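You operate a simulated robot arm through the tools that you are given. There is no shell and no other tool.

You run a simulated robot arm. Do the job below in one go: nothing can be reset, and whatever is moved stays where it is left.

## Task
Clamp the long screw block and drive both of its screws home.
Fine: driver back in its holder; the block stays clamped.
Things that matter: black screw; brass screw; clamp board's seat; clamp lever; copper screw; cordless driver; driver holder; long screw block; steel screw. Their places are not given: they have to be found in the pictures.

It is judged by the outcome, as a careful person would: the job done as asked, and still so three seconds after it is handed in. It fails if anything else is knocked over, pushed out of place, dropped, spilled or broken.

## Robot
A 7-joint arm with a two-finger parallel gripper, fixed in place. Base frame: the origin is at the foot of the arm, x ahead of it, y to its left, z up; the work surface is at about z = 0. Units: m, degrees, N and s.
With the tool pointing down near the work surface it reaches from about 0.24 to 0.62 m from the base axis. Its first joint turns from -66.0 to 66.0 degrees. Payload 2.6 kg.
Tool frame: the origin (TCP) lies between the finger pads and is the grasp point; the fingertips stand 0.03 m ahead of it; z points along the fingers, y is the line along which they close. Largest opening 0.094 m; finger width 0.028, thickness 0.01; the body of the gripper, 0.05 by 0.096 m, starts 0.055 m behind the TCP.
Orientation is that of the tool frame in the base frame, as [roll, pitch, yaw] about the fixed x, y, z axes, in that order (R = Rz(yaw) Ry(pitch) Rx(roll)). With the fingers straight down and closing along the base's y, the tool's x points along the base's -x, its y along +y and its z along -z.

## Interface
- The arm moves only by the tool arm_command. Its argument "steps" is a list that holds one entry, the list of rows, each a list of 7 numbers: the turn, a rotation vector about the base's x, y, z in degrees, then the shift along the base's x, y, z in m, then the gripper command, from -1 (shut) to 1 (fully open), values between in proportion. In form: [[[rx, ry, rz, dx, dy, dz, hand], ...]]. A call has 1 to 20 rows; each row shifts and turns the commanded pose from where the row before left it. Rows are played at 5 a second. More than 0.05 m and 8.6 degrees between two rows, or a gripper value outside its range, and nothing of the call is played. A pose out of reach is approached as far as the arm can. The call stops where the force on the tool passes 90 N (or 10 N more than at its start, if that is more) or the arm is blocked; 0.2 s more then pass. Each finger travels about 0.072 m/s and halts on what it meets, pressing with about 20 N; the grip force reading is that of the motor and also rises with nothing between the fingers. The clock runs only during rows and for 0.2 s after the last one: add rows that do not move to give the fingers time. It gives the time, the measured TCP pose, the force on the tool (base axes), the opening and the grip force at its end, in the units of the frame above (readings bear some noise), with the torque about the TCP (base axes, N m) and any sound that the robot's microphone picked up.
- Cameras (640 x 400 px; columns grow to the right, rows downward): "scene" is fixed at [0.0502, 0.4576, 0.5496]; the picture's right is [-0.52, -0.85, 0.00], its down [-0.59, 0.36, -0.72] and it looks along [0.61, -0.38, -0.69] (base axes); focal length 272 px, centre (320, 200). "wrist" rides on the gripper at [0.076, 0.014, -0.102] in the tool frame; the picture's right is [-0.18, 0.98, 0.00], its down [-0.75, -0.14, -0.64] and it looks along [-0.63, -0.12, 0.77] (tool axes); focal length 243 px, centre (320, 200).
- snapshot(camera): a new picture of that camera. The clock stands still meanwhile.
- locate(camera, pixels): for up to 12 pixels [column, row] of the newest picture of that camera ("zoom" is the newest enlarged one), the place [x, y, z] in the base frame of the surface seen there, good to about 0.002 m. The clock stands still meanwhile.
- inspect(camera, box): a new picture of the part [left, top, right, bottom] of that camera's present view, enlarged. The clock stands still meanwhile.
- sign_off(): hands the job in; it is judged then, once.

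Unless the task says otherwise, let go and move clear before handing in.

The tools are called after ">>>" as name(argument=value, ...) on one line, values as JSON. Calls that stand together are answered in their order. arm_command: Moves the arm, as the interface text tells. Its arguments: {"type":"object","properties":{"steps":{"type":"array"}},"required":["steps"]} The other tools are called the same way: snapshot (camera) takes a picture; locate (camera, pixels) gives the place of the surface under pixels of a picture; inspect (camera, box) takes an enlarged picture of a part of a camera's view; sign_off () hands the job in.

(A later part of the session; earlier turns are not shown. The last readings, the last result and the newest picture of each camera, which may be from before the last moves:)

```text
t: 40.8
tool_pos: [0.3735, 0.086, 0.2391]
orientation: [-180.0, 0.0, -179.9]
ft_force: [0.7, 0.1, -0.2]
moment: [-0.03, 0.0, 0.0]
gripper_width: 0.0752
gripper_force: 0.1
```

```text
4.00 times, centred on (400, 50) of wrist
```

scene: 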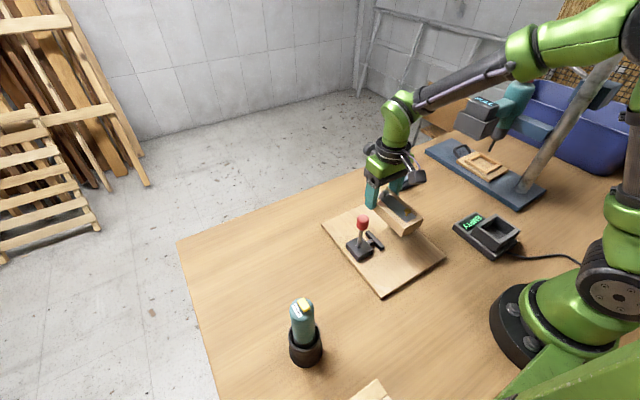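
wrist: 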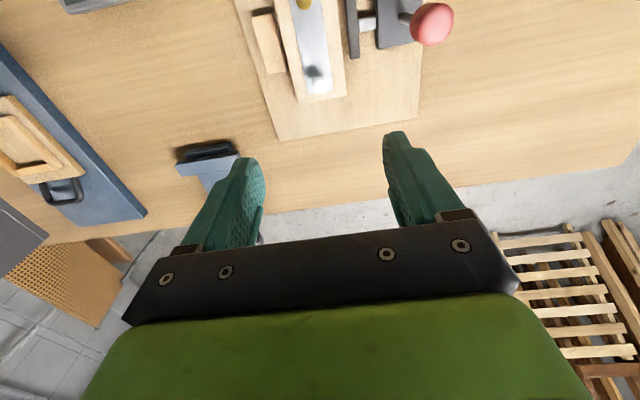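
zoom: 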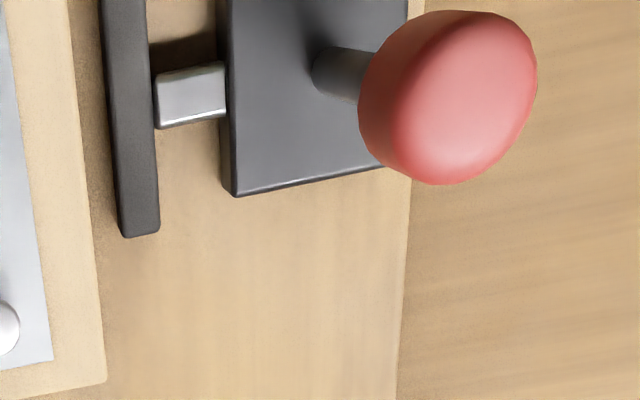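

The lever stands upright on the clamp's body, with the jaw's push rod along y, so it likely swings about x. I'll shut the hand, go to its +y side with the fingertips at z≈0.105, and push gently toward −y to feel.

>>> arm_command(steps=[[[0, 0, 0, -0.008, 0.024, 0, -1], [0, 0, 0, -0.008, 0.024, 0, -1], [0, 0, 0, -0.008, 0.024, 0, -1], [0, 0, 0, -0.008, 0.024, 0, -1], [0, 0, 0, -0.008, 0.024, 0, -1], [0, 0, 0, -0.0075, 0.022, 0, -1], [0, 0, 0, 0, 0, -0.03, -1], [0, 0, 0, 0, 0, -0.03, -1], [0, 0, 0, 0, 0, -0.03, -1], [0, 0, 0, 0, 0, -0.014, -1], [0, 0, 0, 0, -0.005, 0, -1], [0, 0, 0, 0, -0.005, 0, -1], [0, 0, 0, 0, -0.004, 0, -1], [0, 0, 0, 0, -0.004, 0, -1], [0, 0, 0, 0, -0.004, 0, -1], [0, 0, 0, 0, -0.004, 0, -1], [0, 0, 0, 0, -0.002, 0, -1]]])

>>> inspect(camera="scene", box=[320, 180, 440, 280])

```text
t: 44.4
tool_pos: [0.3287, 0.201, 0.1331]
orientation: [179.9, 0.1, -179.7]
ft_force: [3.6, 13.7, -4.5]
moment: [0.47, -0.06, 0.06]
gripper_width: 0.0
gripper_force: 20.1
```

```text
4.00 times, centred on (380, 230) of scene
```

zoom: 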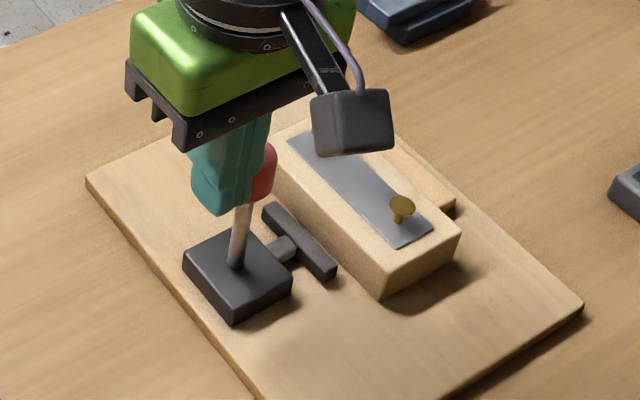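

The push meets 14 N at y≈0.201; lever and jaw look unmoved so far. I'll press 6 mm further and read the change.

>>> arm_command(steps=[[[0, 0, 0, 0, -0.002, 0, -1], [0, 0, 0, 0, -0.002, 0, -1], [0, 0, 0, 0, -0.002, 0, -1]]])

>>> inspect(camera="scene", box=[320, 180, 440, 280])

```text
t: 45.2
tool_pos: [0.3279, 0.199, 0.136]
orientation: [179.4, 0.3, -179.5]
ft_force: [9.3, 45.8, -9.3]
moment: [1.48, -0.25, 0.2]
gripper_width: 0.0
gripper_force: 20.0
```

```text
4.00 times, centred on (380, 230) of scene
```

zoom: 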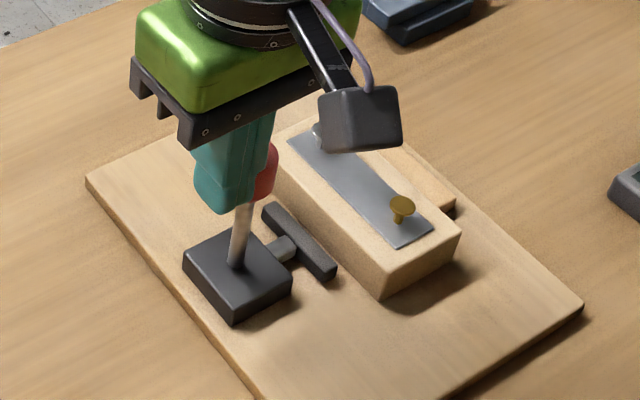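

The lever won't go toward −y: 46 N with no motion. I'll back off, rise over it, and push from the jaw side toward +y.

>>> arm_command(steps=[[[0, 0, 0, 0, 0.006, 0, -1], [0, 0, 0, 0, 0.01, 0, -1], [0, 0, 0, 0, 0.005, 0.03, -1], [0, 0, 0, 0, 0, 0.04, -1], [0, 0, 0, 0, -0.025, 0.01, -1], [0, 0, 0, 0, -0.025, 0, -1], [0, 0, 0, 0, -0.019, 0, -1], [0, 0, 0, 0, 0, -0.03, -1], [0, 0, 0, 0, 0, -0.04, -1], [0, 0, 0, 0, 0, -0.01, -1], [0, 0, 0, 0, 0, 0, -1]]])

>>> inspect(camera="scene", box=[320, 180, 440, 280])

```text
t: 47.6
tool_pos: [0.3295, 0.1443, 0.1344]
orientation: [179.9, -0.1, -180.0]
ft_force: [0.2, 0.5, 0.0]
moment: [-0.02, -0.02, 0.0]
gripper_width: 0.0002
gripper_force: 19.7
```

```text
4.00 times, centred on (380, 230) of scene
```

zoom: 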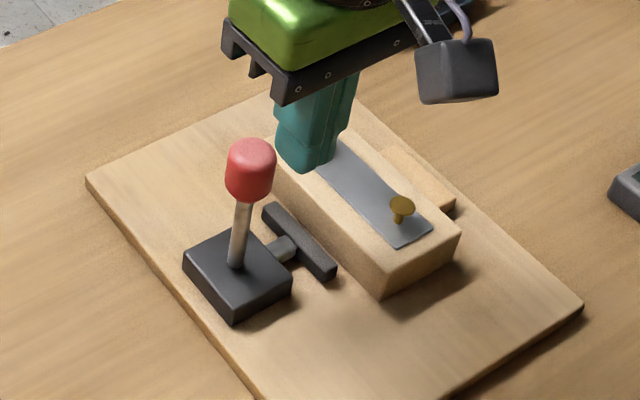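

Now on the jaw side of the knob with the lever unchanged. I'll push toward +y in small steps.

>>> arm_command(steps=[[[0, 0, 0, 0, 0.008, 0, -1], [0, 0, 0, 0, 0.006, 0, -1], [0, 0, 0, 0, 0.003, 0, -1], [0, 0, 0, 0, 0.003, 0, -1], [0, 0, 0, 0, 0.003, 0, -1], [0, 0, 0, 0, 0.003, 0, -1], [0, 0, 0, 0, 0.003, 0, -1]]])

>>> inspect(camera="scene", box=[320, 180, 440, 280])

```text
t: 49.2
tool_pos: [0.3269, 0.1748, 0.1347]
orientation: [180.0, 0.0, -179.9]
ft_force: [1.0, -0.9, -0.4]
moment: [-0.01, -0.03, 0.01]
gripper_width: 0.0
gripper_force: 19.9
```

```text
4.00 times, centred on (380, 230) of scene
```

zoom: 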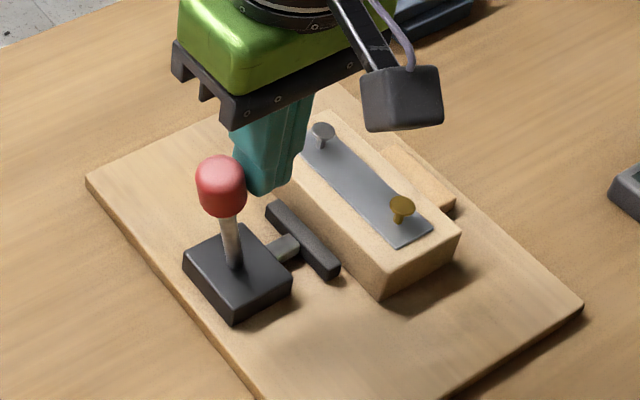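

The lever tilts freely toward +y and the jaw is advancing. I'll follow its arc further, +y and slightly down.

>>> arm_command(steps=[[[0, 0, 0, 0, 0.005, -0.001, -1], [0, 0, 0, 0, 0.005, -0.001, -1], [0, 0, 0, 0, 0.005, -0.002, -1], [0, 0, 0, 0, 0.005, -0.002, -1], [0, 0, 0, 0, 0.005, -0.003, -1], [0, 0, 0, 0, 0.005, -0.003, -1], [0, 0, 0, 0, 0, 0, -1]]])

>>> inspect(camera="scene", box=[320, 180, 440, 280])

```text
t: 50.8
tool_pos: [0.3277, 0.2041, 0.121]
orientation: [-179.9, 0.0, 179.9]
ft_force: [0.3, 0.0, -1.2]
moment: [0.0, -0.01, -0.05]
gripper_width: 0.0001
gripper_force: 20.3
```

```text
4.00 times, centred on (380, 230) of scene
```

zoom: 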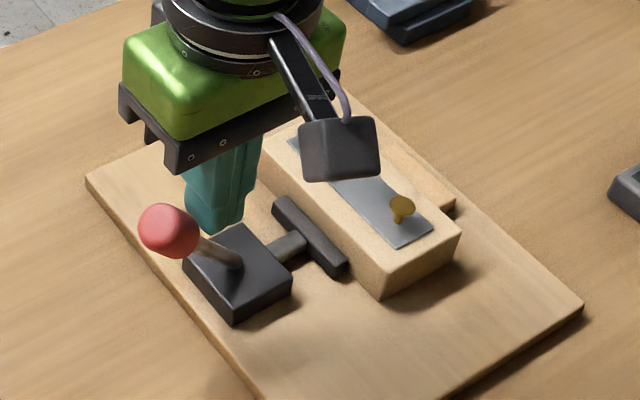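

The lever has swung far over and the jaw has come nearer the block. I'll locate the knob and the jaw gap before finishing the throw.

>>> locate(camera="zoom", pixels=[[165, 228], [205, 248], [225, 260], [348, 262], [282, 200], [385, 280], [180, 250]])

```text
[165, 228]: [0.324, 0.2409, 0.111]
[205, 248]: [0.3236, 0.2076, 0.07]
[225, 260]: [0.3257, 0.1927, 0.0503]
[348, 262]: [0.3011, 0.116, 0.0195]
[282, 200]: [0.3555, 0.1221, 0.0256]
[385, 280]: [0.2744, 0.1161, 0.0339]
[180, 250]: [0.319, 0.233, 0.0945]
```

Lever is ≈40° over; the jaw has moved to y≈0.120 with ~4 mm to go to the block. I'll continue along the arc.

>>> arm_command(steps=[[[0, 0, 0, 0, 0.005, -0.0005, -1], [0, 0, 0, 0, 0.005, -0.0005, -1], [0, 0, 0, 0, 0.005, -0.001, -1], [0, 0, 0, 0, 0.004, -0.002, -1], [0, 0, 0, 0, 0.004, -0.004, -1], [0, 0, 0, 0, 0.004, -0.005, -1], [0, 0, 0, 0, 0, 0, -1]]])

>>> inspect(camera="scene", box=[320, 180, 440, 280])

```text
t: 52.4
tool_pos: [0.3275, 0.232, 0.1084]
orientation: [-179.9, 0.1, 180.0]
ft_force: [-0.8, 0.8, -0.3]
moment: [0.0, 0.01, -0.01]
gripper_width: 0.0
gripper_force: 19.9
```

```text
4.00 times, centred on (380, 230) of scene
```

zoom: 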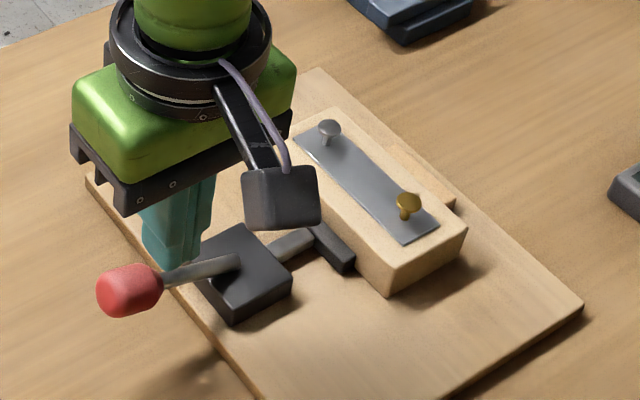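

The lever is now nearly flat and the block has been pushed toward the stop. I'll locate it and then press down to finish the throw.

>>> locate(camera="zoom", pixels=[[130, 288], [170, 278], [205, 267], [235, 262], [352, 262], [400, 268], [440, 240], [460, 235], [325, 130], [407, 200], [190, 258]])

```text
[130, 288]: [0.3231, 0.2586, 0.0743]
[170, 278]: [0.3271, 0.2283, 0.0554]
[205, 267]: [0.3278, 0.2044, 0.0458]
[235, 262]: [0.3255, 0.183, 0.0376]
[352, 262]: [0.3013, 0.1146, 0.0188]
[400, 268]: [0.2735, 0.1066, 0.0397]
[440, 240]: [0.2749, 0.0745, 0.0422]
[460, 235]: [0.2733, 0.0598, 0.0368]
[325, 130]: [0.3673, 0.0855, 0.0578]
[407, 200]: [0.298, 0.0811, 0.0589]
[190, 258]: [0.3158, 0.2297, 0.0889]
```

The lever is ≈68° over. I'll move above the knob and press it down gently until it stops.

>>> arm_command(steps=[[[0, 0, 0, 0, 0, 0.01, -1], [0, 0, 0, 0, 0.012, 0.004, -1], [0, 0, 0, 0, 0.012, 0, -1], [0, 0, 0, 0, 0, -0.008, -1], [0, 0, 0, 0, 0, -0.006, -1], [0, 0, 0, 0, 0, -0.003, -1], [0, 0, 0, 0, 0, -0.003, -1], [0, 0, 0, 0, 0, -0.003, -1], [0, 0, 0, 0, 0, -0.003, -1], [0, 0, 0, 0, 0, 0, -1]]])

>>> inspect(camera="scene", box=[320, 180, 440, 280])

```text
t: 54.6
tool_pos: [0.3289, 0.2571, 0.1035]
orientation: [179.5, 0.5, 179.9]
ft_force: [-20.3, -11.5, 72.6]
moment: [0.21, 0.53, 0.11]
gripper_width: 0.0
gripper_force: 20.1
```

```text
4.00 times, centred on (380, 230) of scene
```

zoom: 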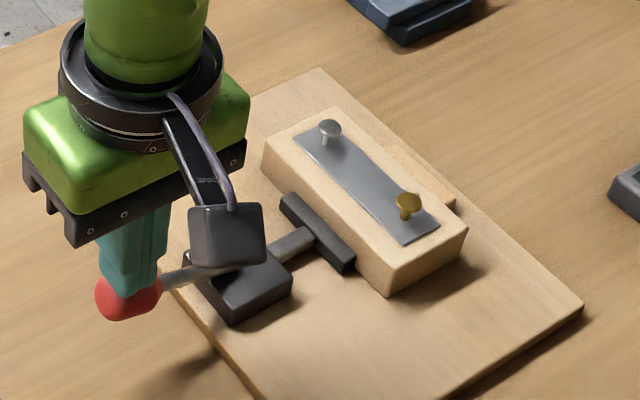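

It pushes back with 73 N and the lever did not go farther, so it's at its end stop with the jaw on the block. I'll rise clear and check that it stays.

>>> arm_command(steps=[[[0, 0, 0, 0, 0, 0.01, -1], [0, 0, 0, 0, 0, 0.03, -1], [0, 0, 0, 0, 0, 0.04, -1], [0, 0, 0, 0, 0, 0.04, -1], [0, 0, 0, 0, 0, 0.03, -1], [0, 0, 0, 0, 0.04, 0, -1], [0, 0, 0, 0, 0, 0, -1]]])

>>> snapshot(camera="scene")

>>> inspect(camera="scene", box=[320, 180, 440, 280])

```text
t: 56.2
tool_pos: [0.3275, 0.2965, 0.2468]
orientation: [180.0, -0.1, -180.0]
ft_force: [0.2, 0.0, 0.0]
moment: [-0.01, 0.01, 0.04]
gripper_width: 0.0001
gripper_force: 20.2
```

```text
taken
```

scene: 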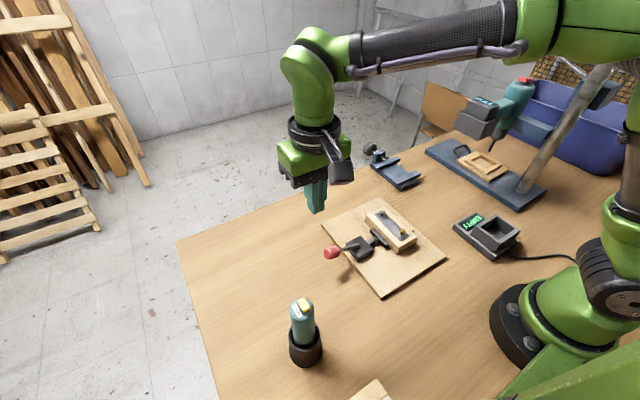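

```text
4.00 times, centred on (380, 230) of scene
```

zoom: 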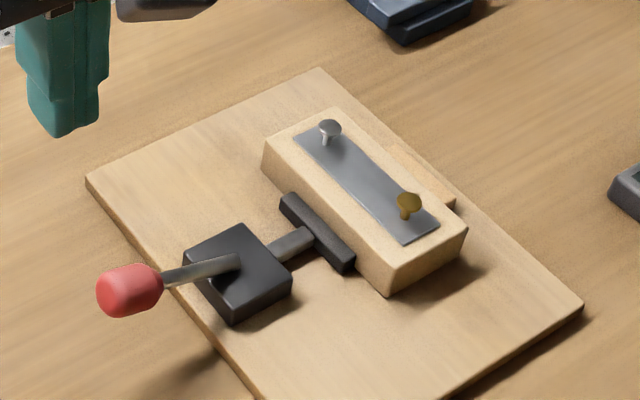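

The lever stays down and the jaw bears on the block. I'll zoom in to measure both screws and check contact.

>>> inspect(camera="scene", box=[375, 200, 425, 250])

>>> locate(camera="zoom", pixels=[[320, 200]])

```text
8.00 times, centred on (400, 225) of scene
```

zoom: 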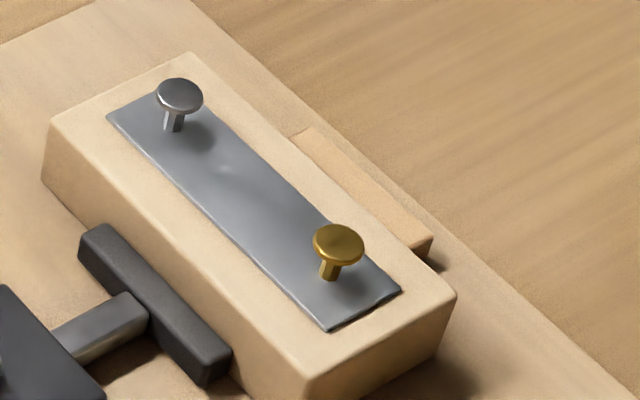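

```text
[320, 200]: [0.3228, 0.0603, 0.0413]
```

>>> locate(camera="zoom", pixels=[[179, 94], [160, 94], [200, 94], [179, 82], [179, 106], [173, 128], [338, 241], [316, 241], [360, 241], [338, 228], [338, 256], [328, 274]])

```text
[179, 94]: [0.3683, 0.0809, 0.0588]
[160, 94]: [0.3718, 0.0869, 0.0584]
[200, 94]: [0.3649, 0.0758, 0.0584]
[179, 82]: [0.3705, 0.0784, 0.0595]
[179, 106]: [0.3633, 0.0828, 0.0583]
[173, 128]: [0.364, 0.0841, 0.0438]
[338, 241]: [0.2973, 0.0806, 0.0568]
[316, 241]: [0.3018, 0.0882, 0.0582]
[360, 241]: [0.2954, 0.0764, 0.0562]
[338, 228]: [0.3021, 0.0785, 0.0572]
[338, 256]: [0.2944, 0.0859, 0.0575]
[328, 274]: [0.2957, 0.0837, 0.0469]
```

Steel screw ≈ (0.3677, 0.081), brass ≈ (0.298, 0.0815), heads at z≈0.058 (about 14 mm to go). Now the driver: I'll zoom and measure its axis and the holder.

>>> inspect(camera="scene", box=[265, 285, 345, 375])

>>> snapshot(camera="wrist")

```text
4.44 times, centred on (305, 330) of scene
```

zoom: 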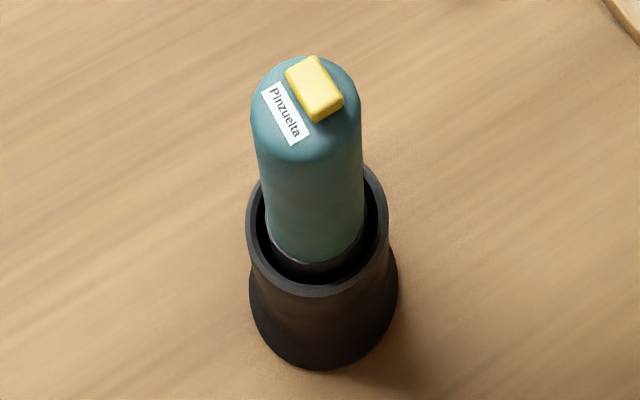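

```text
taken
```

wrist: 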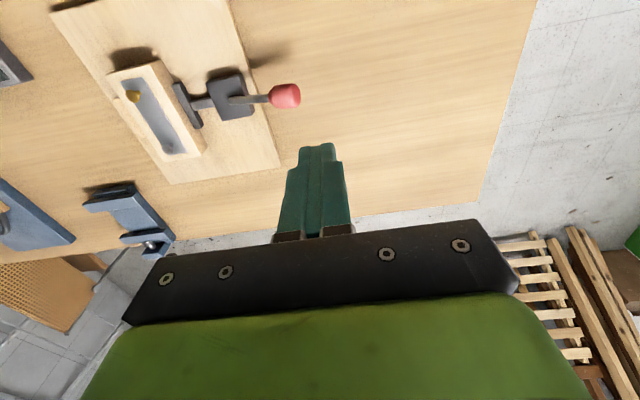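

>>> locate(camera="zoom", pixels=[[256, 170], [310, 185], [360, 165], [270, 240], [318, 258], [362, 235], [252, 230], [384, 215], [320, 290], [372, 175], [315, 85], [305, 140]])

```text
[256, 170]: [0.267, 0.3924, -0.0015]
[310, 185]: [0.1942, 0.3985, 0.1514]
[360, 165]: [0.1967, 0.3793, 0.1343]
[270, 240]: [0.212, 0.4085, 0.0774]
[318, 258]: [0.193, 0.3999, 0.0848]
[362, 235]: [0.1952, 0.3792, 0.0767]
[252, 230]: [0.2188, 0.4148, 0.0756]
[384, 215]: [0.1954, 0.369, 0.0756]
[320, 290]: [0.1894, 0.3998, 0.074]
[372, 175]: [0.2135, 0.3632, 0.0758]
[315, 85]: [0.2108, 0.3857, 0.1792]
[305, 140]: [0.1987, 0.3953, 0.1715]
```

The driver's axis is near (0.210, 0.390) with a body ≈37 mm across; holder rim at z≈0.0755. I'll check the crate's nearest edge, then hover above the driver with the hand open.

>>> locate(camera="scene", pixels=[[376, 383], [360, 392], [386, 397], [352, 397]])

>>> arm_command(steps=[[[0, 0, 0, 0, 0, 0.03, 1], [0, 0, 0, -0.015, 0.01, 0.02, 1], [0, 0, 0, -0.02, 0.0145, 0, 1], [0, 0, 0, -0.02, 0.0145, 0, 1], [0, 0, 0, -0.02, 0.0145, 0, 1], [0, 0, 0, -0.02, 0.0145, 0, 1], [0, 0, 0, -0.02, 0.0145, 0, 1], [0, 0, 0, -0.0025, 0.011, 0, 1], [0, 0, 0, 0, 0, 0, 1]]])

>>> snapshot(camera="wrist")

>>> snapshot(camera="scene")

```text
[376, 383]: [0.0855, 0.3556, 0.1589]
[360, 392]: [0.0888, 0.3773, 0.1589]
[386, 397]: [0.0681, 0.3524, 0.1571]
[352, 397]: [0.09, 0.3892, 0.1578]
```

```text
t: 58.2
tool_pos: [0.2111, 0.3902, 0.2966]
orientation: [179.9, 0.0, -180.0]
ft_force: [-0.1, -0.2, 0.3]
moment: [-0.02, -0.02, -0.04]
gripper_width: 0.0942
gripper_force: 0.0
```

```text
taken
```

wrist: 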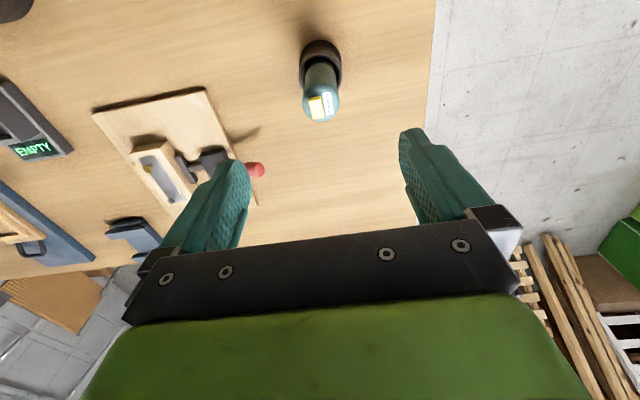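

```text
taken
```

scene: 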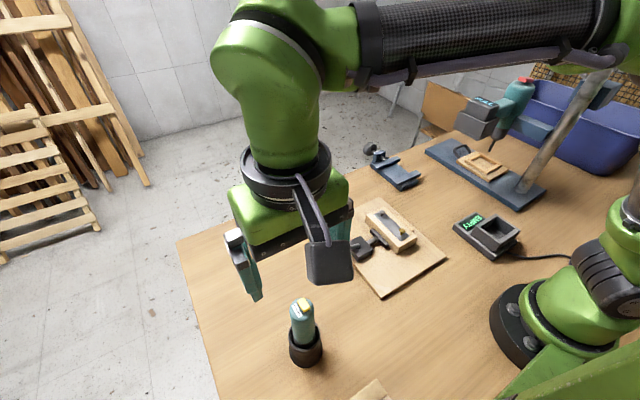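

I'm above the driver; in the wrist view it is at (320,90). I'll zoom on it to refine its axis.

>>> inspect(camera="wrist", box=[270, 20, 370, 140])

>>> locate(camera="wrist", pixels=[[305, 90], [320, 95], [336, 90], [306, 100], [322, 118], [338, 100], [302, 52], [338, 50], [320, 42], [307, 78], [333, 78], [320, 75]])

```text
3.33 times, centred on (320, 80) of wrist
```

zoom: 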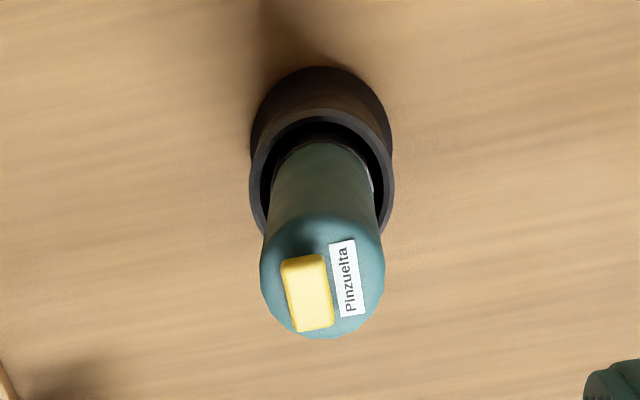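

```text
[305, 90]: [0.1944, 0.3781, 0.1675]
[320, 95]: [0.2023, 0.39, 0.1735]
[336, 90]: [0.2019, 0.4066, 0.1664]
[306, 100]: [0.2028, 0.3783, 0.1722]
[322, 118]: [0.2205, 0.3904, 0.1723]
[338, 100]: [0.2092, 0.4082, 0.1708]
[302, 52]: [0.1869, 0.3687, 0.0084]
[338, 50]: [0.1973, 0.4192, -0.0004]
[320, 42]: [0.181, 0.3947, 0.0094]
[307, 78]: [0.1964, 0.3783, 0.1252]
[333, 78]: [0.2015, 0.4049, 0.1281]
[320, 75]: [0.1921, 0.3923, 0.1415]
```

All points fit an axis at (0.210, 0.3907), radius 18 mm. I'll descend to TCP z≈0.138 (tips at 0.108, well above the holder rim; palm clear of the yellow button) and close gently.

>>> arm_command(steps=[[[0, 0, 0, -0.001, 0.0005, -0.03, 1], [0, 0, 0, 0, 0, -0.03, 1], [0, 0, 0, 0, 0, -0.03, 1], [0, 0, 0, 0, 0, -0.03, 1], [0, 0, 0, 0, 0, -0.025, 1], [0, 0, 0, 0, 0, -0.0136, 1], [0, 0, 0, 0, 0, 0, 1], [0, 0, 0, 0, 0, 0, 0.5], [0, 0, 0, 0, 0, 0, 0.2], [0, 0, 0, 0, 0, 0, 0], [0, 0, 0, 0, 0, 0, -0.15], [0, 0, 0, 0, 0, 0, -1], [0, 0, 0, 0, 0, 0, -1], [0, 0, 0, 0, 0, 0, -1], [0, 0, 0, 0, 0, 0, -1]]])

>>> inspect(camera="scene", box=[240, 240, 380, 380])

```text
t: 61.4
tool_pos: [0.2104, 0.3887, 0.1385]
orientation: [-179.9, 0.0, 180.0]
ft_force: [-0.6, 1.7, -0.1]
moment: [0.13, 0.0, -0.01]
gripper_width: 0.0357
gripper_force: 19.9
```

```text
2.86 times, centred on (310, 310) of scene
```

zoom: 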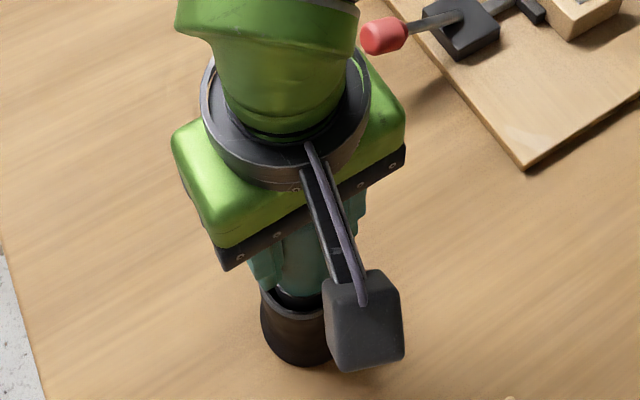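

Gripped at 0.0357 m, as expected. I'll lift straight up slowly.

>>> arm_command(steps=[[[0, 0, 0, 0, 0, 0.003, -1], [0, 0, 0, 0, 0, 0.004, -1], [0, 0, 0, 0, 0, 0.006, -1], [0, 0, 0, 0, 0, 0.01, -1], [0, 0, 0, 0, 0, 0.015, -1], [0, 0, 0, 0, 0, 0.02, -1], [0, 0, 0, 0, 0, 0.02, -1], [0, 0, 0, 0, 0, 0.025, -1], [0, 0, 0, 0, 0, 0.025, -1], [0, 0, 0, 0, 0, 0.025, -1], [0, 0, 0, 0, 0, 0.015, -1], [0, 0, 0, 0, 0, 0, -1]]])

>>> snapshot(camera="scene")

>>> snapshot(camera="wrist")

```text
t: 64.0
tool_pos: [0.2097, 0.3898, 0.3074]
orientation: [179.9, 0.0, 180.0]
ft_force: [0.5, -0.1, -2.6]
moment: [0.0, -0.04, 0.02]
gripper_width: 0.0353
gripper_force: 20.0
```

```text
taken
```

scene: 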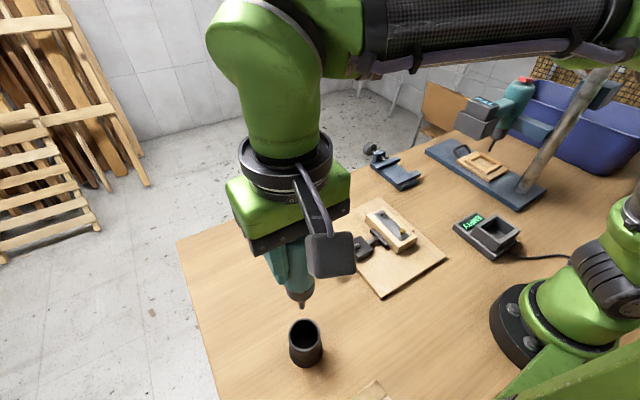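

```text
taken
```

wrist: 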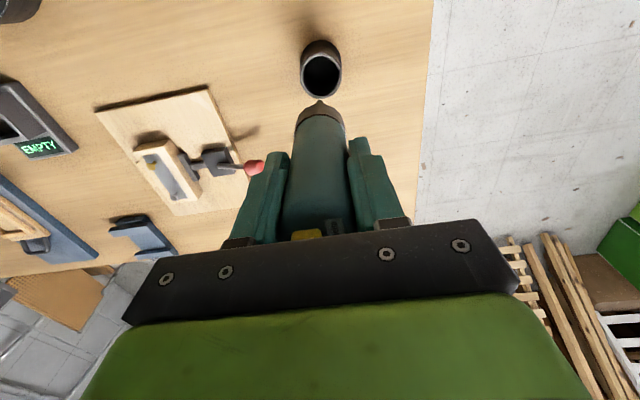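

The driver is out and hangs straight. I'll zoom on the bit to measure its tip relative to the TCP, and look at the empty holder.

>>> inspect(camera="wrist", box=[270, 30, 370, 150])

>>> inspect(camera="scene", box=[260, 240, 350, 370])

>>> locate(camera="wrist", pixels=[[320, 103], [320, 108], [320, 120], [305, 120], [335, 120], [320, 150], [320, 80], [303, 75], [340, 75], [320, 96]])

>>> locate(camera="scene", pixels=[[302, 307], [301, 303], [300, 295], [292, 285], [310, 292], [291, 325], [321, 335], [305, 320], [303, 345]])

```text
3.33 times, centred on (320, 90) of wrist
```

zoom: 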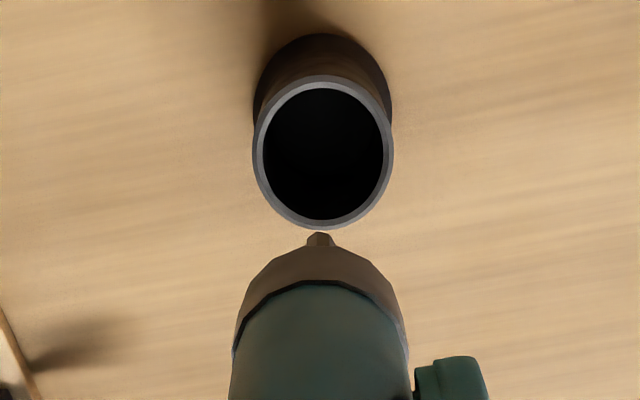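

```text
3.08 times, centred on (305, 305) of scene
```

zoom: 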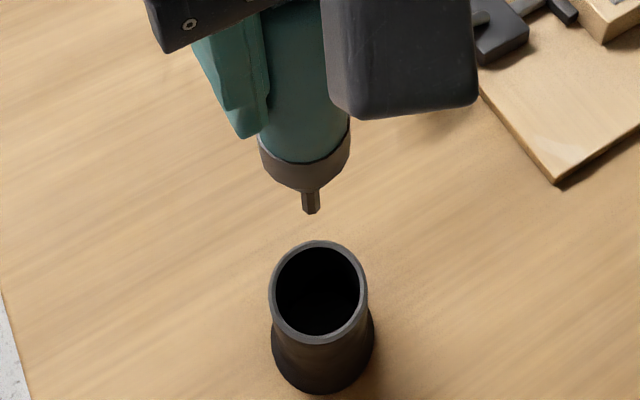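

```text
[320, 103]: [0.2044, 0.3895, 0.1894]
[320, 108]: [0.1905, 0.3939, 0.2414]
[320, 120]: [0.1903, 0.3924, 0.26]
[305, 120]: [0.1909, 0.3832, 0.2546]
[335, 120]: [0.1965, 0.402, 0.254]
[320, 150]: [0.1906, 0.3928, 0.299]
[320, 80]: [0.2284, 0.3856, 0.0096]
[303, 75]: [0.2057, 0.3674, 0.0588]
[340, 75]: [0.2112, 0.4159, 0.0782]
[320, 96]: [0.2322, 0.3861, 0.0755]
```

```text
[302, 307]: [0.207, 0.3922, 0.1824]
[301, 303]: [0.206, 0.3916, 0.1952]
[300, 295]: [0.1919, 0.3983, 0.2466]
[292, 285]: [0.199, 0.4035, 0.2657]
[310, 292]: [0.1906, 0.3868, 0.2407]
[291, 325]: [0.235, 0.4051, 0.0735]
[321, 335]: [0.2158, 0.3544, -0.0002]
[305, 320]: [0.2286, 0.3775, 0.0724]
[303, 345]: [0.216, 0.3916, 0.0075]
```

The bit tip is ≈0.126 m below the TCP and on its axis. I'll carry the driver to above the steel screw (0.3677, 0.081) and stop with the tip ≈20 mm above it.

>>> arm_command(steps=[[[0, 0, 0, 0.006, -0.012, 0, -1], [0, 0, 0, 0.012, -0.024, 0, -1], [0, 0, 0, 0.0145, -0.028, 0, -1], [0, 0, 0, 0.0145, -0.028, 0, -1], [0, 0, 0, 0.0145, -0.028, 0, -1], [0, 0, 0, 0.0145, -0.028, 0, -1], [0, 0, 0, 0.0145, -0.028, 0, -1], [0, 0, 0, 0.0145, -0.028, 0, -1], [0, 0, 0, 0.0145, -0.028, 0, -1], [0, 0, 0, 0.0145, -0.028, 0, -1], [0, 0, 0, 0.0145, -0.028, 0, -1], [0, 0, 0, 0.006, -0.014, 0, -1], [0, 0, 0, 0.0035, -0.0066, 0, -1], [0, 0, 0, 0, 0, -0.03, -1], [0, 0, 0, 0, 0, -0.03, -1], [0, 0, 0, 0, 0, -0.03, -1], [0, 0, 0, 0, 0, -0.012, -1], [0, 0, 0, 0, 0, 0, -1]]])

>>> snapshot(camera="scene")

>>> snapshot(camera="wrist")

>>> inspect(camera="scene", box=[350, 170, 430, 250])

```text
t: 67.8
tool_pos: [0.3677, 0.0797, 0.2051]
orientation: [-180.0, 0.0, -179.9]
ft_force: [-0.2, -0.3, -3.3]
moment: [-0.01, 0.01, 0.0]
gripper_width: 0.0356
gripper_force: 20.2
```

```text
taken
```

scene: 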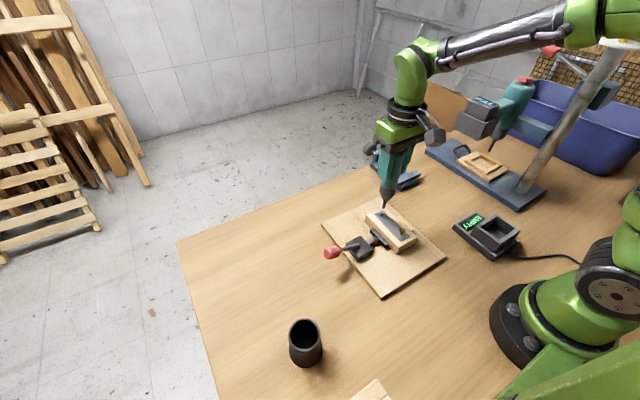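

```text
taken
```

wrist: 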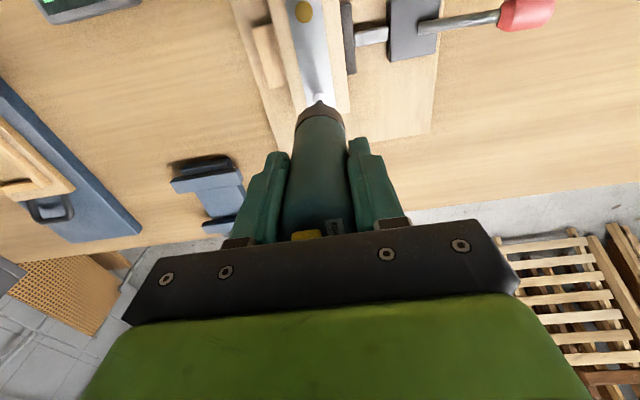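

```text
5.00 times, centred on (390, 210) of scene
```

zoom: 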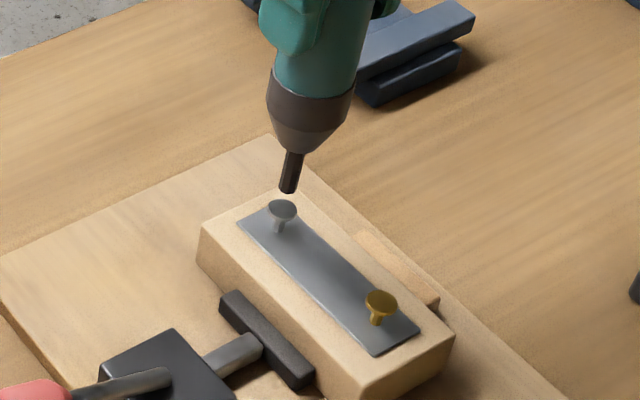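

The bit hangs just above the steel screw. I'll locate tip and head.

>>> locate(camera="zoom", pixels=[[287, 189], [288, 184], [291, 168], [282, 207], [270, 207], [294, 207], [282, 202], [281, 214], [381, 300], [370, 300], [393, 300]])

>>> inspect(camera="wrist", box=[280, 60, 360, 130])

```text
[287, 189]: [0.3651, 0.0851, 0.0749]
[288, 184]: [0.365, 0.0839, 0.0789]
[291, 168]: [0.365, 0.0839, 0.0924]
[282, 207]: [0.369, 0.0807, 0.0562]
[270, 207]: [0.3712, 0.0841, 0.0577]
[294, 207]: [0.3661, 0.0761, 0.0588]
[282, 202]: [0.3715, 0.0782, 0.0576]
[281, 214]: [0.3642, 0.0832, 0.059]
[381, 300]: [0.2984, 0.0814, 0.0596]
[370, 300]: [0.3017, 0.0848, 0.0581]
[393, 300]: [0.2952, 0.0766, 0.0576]
```

```text
5.71 times, centred on (320, 95) of wrist
```

zoom: 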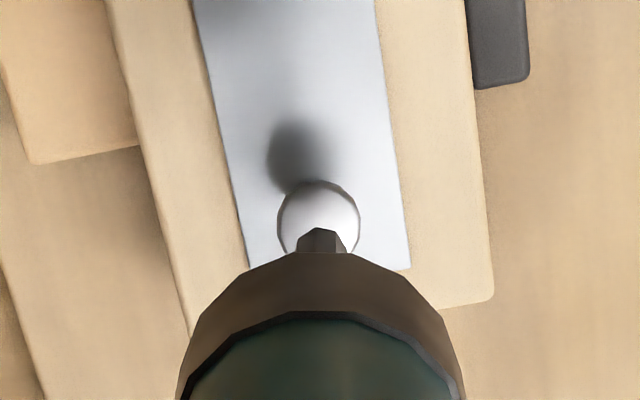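

Tip and head are aligned within about a millimetre; the tip is ≈15 mm above the head. I'll descend to touch it and see whether the driver starts.

>>> arm_command(steps=[[[0, 0, 0, 0, 0, -0.005, -1], [0, 0, 0, 0, 0, -0.004, -1], [0, 0, 0, 0, 0, -0.003, -1], [0, 0, 0, 0, 0, -0.002, -1], [0, 0, 0, 0, 0, -0.001, -1], [0, 0, 0, 0, 0, -0.001, -1], [0, 0, 0, 0, 0, 0, -1]]])

>>> inspect(camera="scene", box=[350, 170, 430, 250])

```text
t: 69.4
tool_pos: [0.368, 0.0806, 0.1896]
orientation: [-179.9, 0.0, 179.9]
ft_force: [-1.8, -0.2, -1.5]
moment: [-0.06, -0.04, 0.01]
gripper_width: 0.0355
gripper_force: 20.0
```

```text
5.00 times, centred on (390, 210) of scene
```

zoom: 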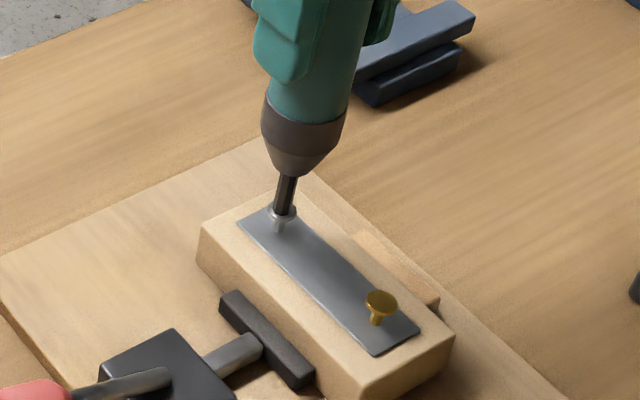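

The bit has just touched the head (weight relieved by 2 N), no sound yet. I'll press slowly further.

>>> arm_command(steps=[[[0, 0, 0, 0, 0, -0.001, -1], [0, 0, 0, 0, 0, -0.001, -1], [0, 0, 0, 0, 0, -0.001, -1], [0, 0, 0, 0, 0, 0, -1]]])

>>> inspect(camera="scene", box=[350, 170, 430, 250])

```text
t: 70.4
tool_pos: [0.3684, 0.0821, 0.1856]
orientation: [180.0, -0.1, -180.0]
ft_force: [0.1, -0.5, -1.9]
moment: [-0.06, -0.01, 0.03]
gripper_width: 0.0355
gripper_force: 19.6
```

```text
5.00 times, centred on (390, 210) of scene
```

zoom: 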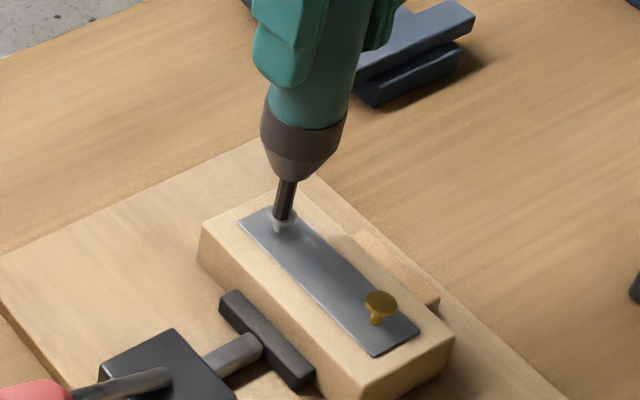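

The head has gone down with the tip (now near (283,222)) with little force: the driver is driving. I'll keep following at a slow feed.

>>> arm_command(steps=[[[0, 0, 0, 0, 0, -0.0007, -1], [0, 0, 0, 0, 0, -0.0007, -1], [0, 0, 0, 0, 0, -0.0007, -1], [0, 0, 0, 0, 0, -0.0007, -1], [0, 0, 0, 0, 0, -0.0007, -1], [0, 0, 0, 0, 0, -0.0007, -1], [0, 0, 0, 0, 0, 0, -1]]])

>>> inspect(camera="scene", box=[350, 170, 430, 250])

```text
t: 72.0
tool_pos: [0.3678, 0.0807, 0.1809]
orientation: [-179.9, 0.0, -179.9]
ft_force: [-0.2, -1.5, -2.9]
moment: [-0.06, -0.03, -0.01]
gripper_width: 0.0354
gripper_force: 20.1
```

```text
5.00 times, centred on (390, 210) of scene
```

zoom: 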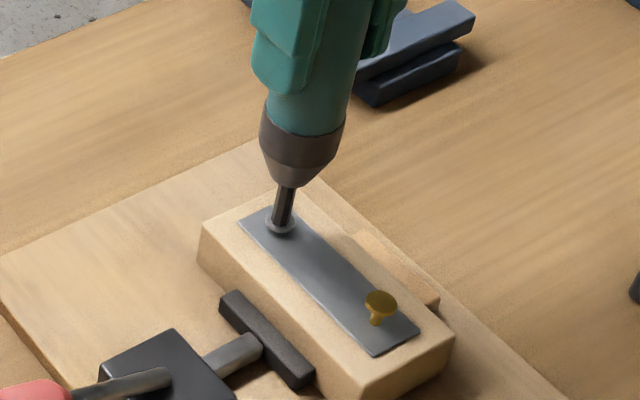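

The head is close to the plate now. I'll continue slowly until it stops.

>>> arm_command(steps=[[[0, 0, 0, 0, 0, -0.0007, -1], [0, 0, 0, 0, 0, -0.0007, -1], [0, 0, 0, 0, 0, -0.0007, -1], [0, 0, 0, 0, 0, -0.0007, -1], [0, 0, 0, 0, 0, 0, -1]]])

>>> inspect(camera="scene", box=[350, 170, 430, 250])

```text
t: 73.2
tool_pos: [0.3671, 0.0808, 0.1788]
orientation: [180.0, 0.0, -180.0]
ft_force: [0.2, -0.5, -0.9]
moment: [-0.02, -0.09, -0.03]
gripper_width: 0.0352
gripper_force: 20.2
```

```text
5.00 times, centred on (390, 210) of scene
```

zoom: 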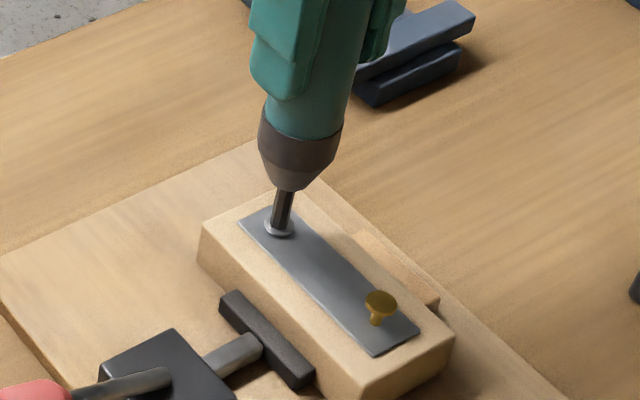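

Still little force. I'll feed on and look closer.

>>> arm_command(steps=[[[0, 0, 0, 0, 0, -0.0006, -1], [0, 0, 0, 0, 0, -0.0006, -1], [0, 0, 0, 0, 0, -0.0006, -1], [0, 0, 0, 0, 0, -0.0006, -1], [0, 0, 0, 0, 0, 0, -1], [0, 0, 0, 0, 0, 0, -1]]])

>>> inspect(camera="scene", box=[370, 195, 410, 235])

```text
t: 74.6
tool_pos: [0.3682, 0.08, 0.1767]
orientation: [-180.0, 0.0, -180.0]
ft_force: [-0.1, 0.6, -3.6]
moment: [0.01, 0.02, 0.0]
gripper_width: 0.0355
gripper_force: 20.4
```

```text
10.00 times, centred on (390, 215) of scene
```

zoom: 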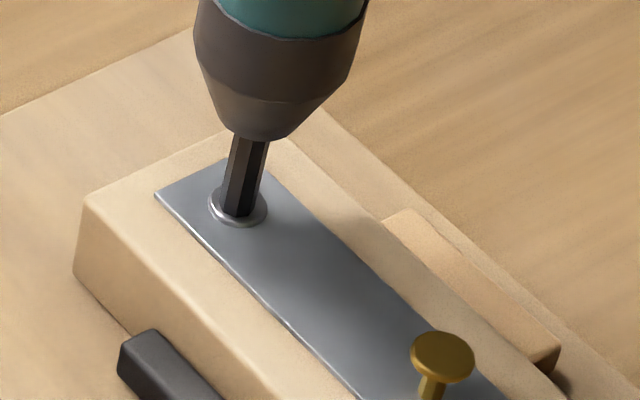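

The head looks nearly seated on the plate. I'll measure it against the plate.

>>> locate(camera="zoom", pixels=[[213, 205], [262, 212], [240, 224], [200, 190], [280, 230], [240, 212], [245, 160], [443, 350], [290, 290]])

```text
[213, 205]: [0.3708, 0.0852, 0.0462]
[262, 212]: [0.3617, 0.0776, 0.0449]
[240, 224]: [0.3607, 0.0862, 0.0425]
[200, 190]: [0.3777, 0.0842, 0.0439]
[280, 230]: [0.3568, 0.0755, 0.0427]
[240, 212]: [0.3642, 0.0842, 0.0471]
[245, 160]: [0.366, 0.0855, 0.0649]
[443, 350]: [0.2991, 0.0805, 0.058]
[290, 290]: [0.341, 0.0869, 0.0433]
```

The head's rim is ~2–3 mm above the plate. I'll keep pressing in small steps until the force builds.

>>> arm_command(steps=[[[0, 0, 0, 0, 0, -0.0005, -1], [0, 0, 0, 0, 0, -0.0005, -1], [0, 0, 0, 0, 0, -0.0005, -1], [0, 0, 0, 0, 0, -0.0005, -1], [0, 0, 0, 0, 0, 0, -1], [0, 0, 0, 0, 0, 0, -1]]])

>>> inspect(camera="scene", box=[370, 195, 410, 235])

```text
t: 76.0
tool_pos: [0.3683, 0.0806, 0.1756]
orientation: [-180.0, 0.2, -180.0]
ft_force: [-0.7, -1.4, 14.0]
moment: [-0.06, 0.07, 0.01]
gripper_width: 0.0354
gripper_force: 19.9
```

```text
10.00 times, centred on (390, 215) of scene
```

zoom: 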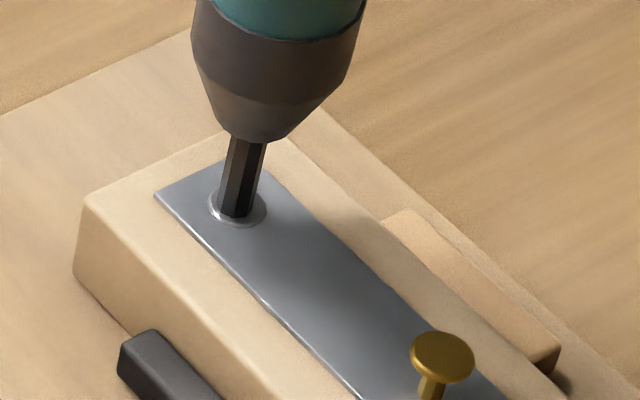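

Force has risen to about 17 N against the head: it seems seated. I'll hold the pressure for a second to make sure it's fully home.

>>> arm_command(steps=[[[0, 0, 0, 0, 0, -0.0004, -1], [0, 0, 0, 0, 0, 0, -1], [0, 0, 0, 0, 0, 0, -1], [0, 0, 0, 0, 0, 0, -1], [0, 0, 0, 0, 0, 0, -1], [0, 0, 0, 0, 0, 0, -1]]])

>>> inspect(camera="scene", box=[370, 195, 410, 235])

>>> inspect(camera="wrist", box=[270, 60, 370, 140])

```text
t: 77.4
tool_pos: [0.3666, 0.0809, 0.1747]
orientation: [-179.9, 0.2, 180.0]
ft_force: [2.7, 1.1, 12.5]
moment: [0.02, -0.29, 0.0]
gripper_width: 0.0355
gripper_force: 19.2
```

```text
10.00 times, centred on (390, 215) of scene
```

zoom: 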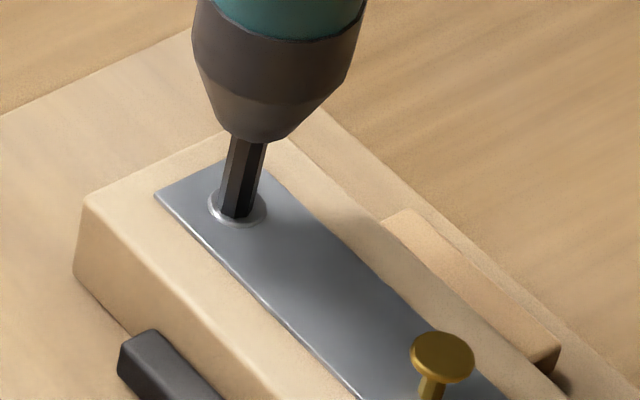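

```text
5.00 times, centred on (320, 100) of wrist
```

zoom: 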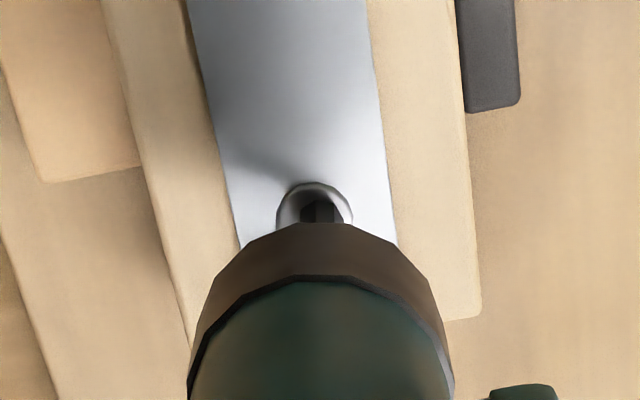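

No further travel; the head sits on the plate. I'll lift the bit off and inspect the screw.

>>> arm_command(steps=[[[0, 0, 0, 0, 0, 0.002, -1], [0, 0, 0, 0, 0, 0.008, -1], [0, 0, 0, 0, 0, 0.015, -1], [0, 0, 0, 0, 0, 0.015, -1], [0, 0, 0, 0, 0, 0, -1]]])

>>> inspect(camera="scene", box=[370, 195, 420, 245])

>>> inspect(camera="scene", box=[340, 130, 440, 230])

```text
t: 78.6
tool_pos: [0.367, 0.0804, 0.2147]
orientation: [179.9, 0.0, 180.0]
ft_force: [0.6, 0.2, -3.5]
moment: [-0.03, 0.0, 0.02]
gripper_width: 0.0354
gripper_force: 19.8
```

```text
8.00 times, centred on (395, 220) of scene
```

zoom: 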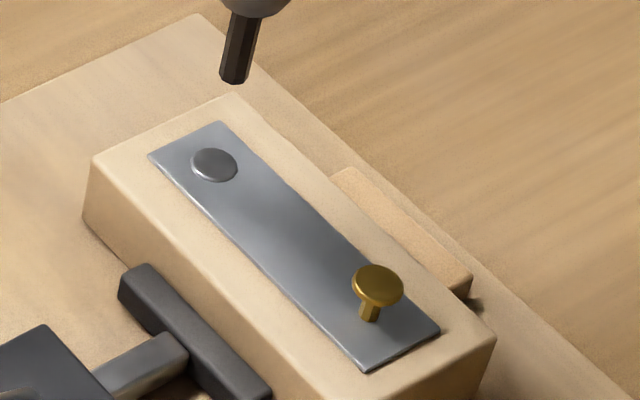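

```text
4.00 times, centred on (390, 180) of scene
```

zoom: 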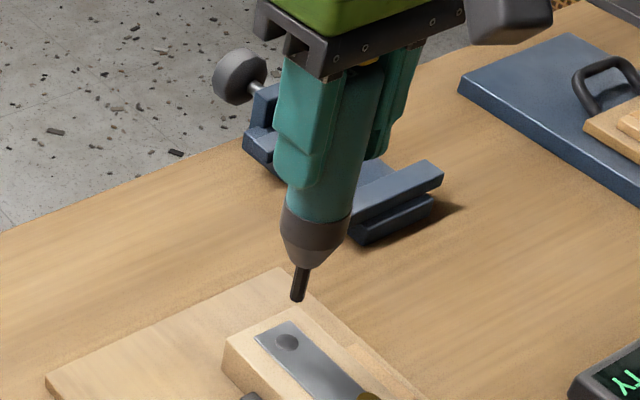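

The steel screw is fully home (flat on the plate at (214,165)). Next the brass screw, 70 mm toward −x; I'll hover above it and check alignment.

>>> arm_command(steps=[[[0, 0, 0, -0.015, 0.0002, 0, -1], [0, 0, 0, -0.02, 0.0002, 0, -1], [0, 0, 0, -0.02, 0, 0, -1], [0, 0, 0, -0.0145, 0, 0, -1], [0, 0, 0, 0, 0, -0.01, -1], [0, 0, 0, 0, 0, 0, -1]]])

>>> inspect(camera="scene", box=[380, 200, 430, 250])

>>> inspect(camera="wrist", box=[280, 60, 360, 130])

```text
t: 80.0
tool_pos: [0.2982, 0.0811, 0.2033]
orientation: [179.9, 0.0, -180.0]
ft_force: [-0.4, 0.1, -4.0]
moment: [0.02, 0.0, 0.01]
gripper_width: 0.0356
gripper_force: 20.1
```

```text
8.00 times, centred on (405, 225) of scene
```

zoom: 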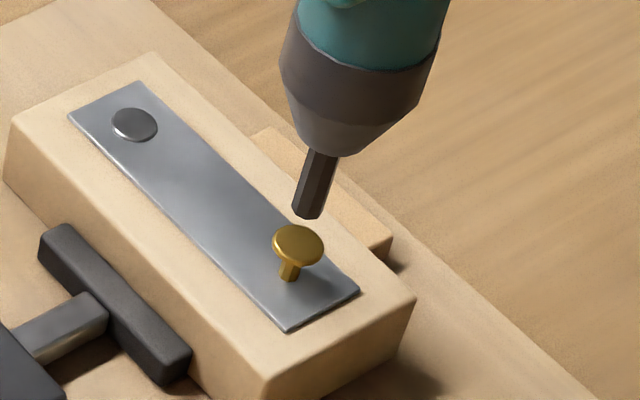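

```text
5.71 times, centred on (320, 95) of wrist
```

zoom: 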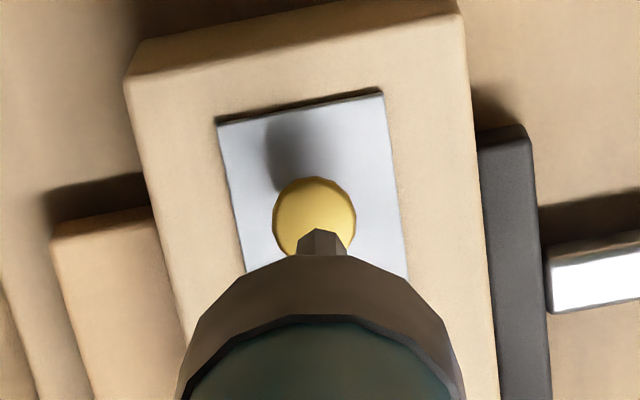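

Nearly aligned; in the wrist view the head's centre (315) is about 1 mm to the −y side of the bit (322). I'll correct that and descend to contact.

>>> arm_command(steps=[[[0, 0, 0, 0, -0.0008, -0.004, -1], [0, 0, 0, 0, 0, -0.004, -1], [0, 0, 0, 0, 0, -0.003, -1], [0, 0, 0, 0, 0, -0.001, -1], [0, 0, 0, 0, 0, -0.001, -1], [0, 0, 0, 0, 0, 0, -1]]])

>>> inspect(camera="scene", box=[380, 200, 430, 250])

>>> inspect(camera="wrist", box=[280, 60, 360, 130])

```text
t: 81.4
tool_pos: [0.2985, 0.0811, 0.191]
orientation: [180.0, 0.0, -180.0]
ft_force: [-0.4, 0.6, -2.9]
moment: [-0.04, 0.0, -0.03]
gripper_width: 0.0353
gripper_force: 20.5
```

```text
8.00 times, centred on (405, 225) of scene
```

zoom: 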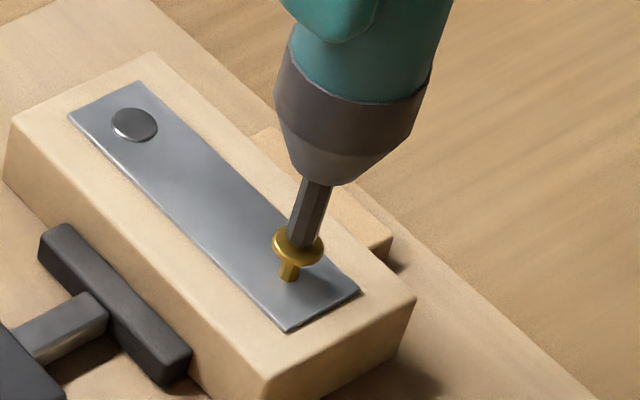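

```text
5.71 times, centred on (320, 95) of wrist
```

zoom: 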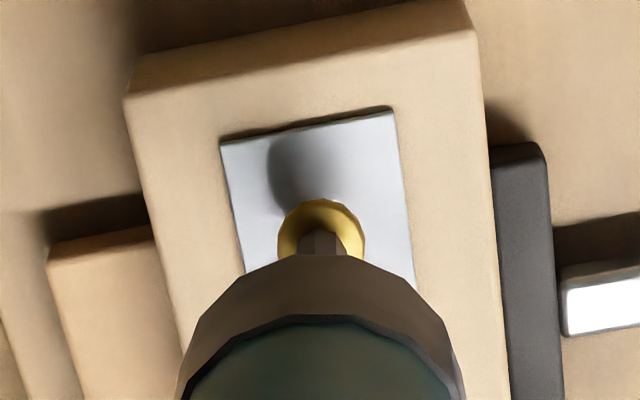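

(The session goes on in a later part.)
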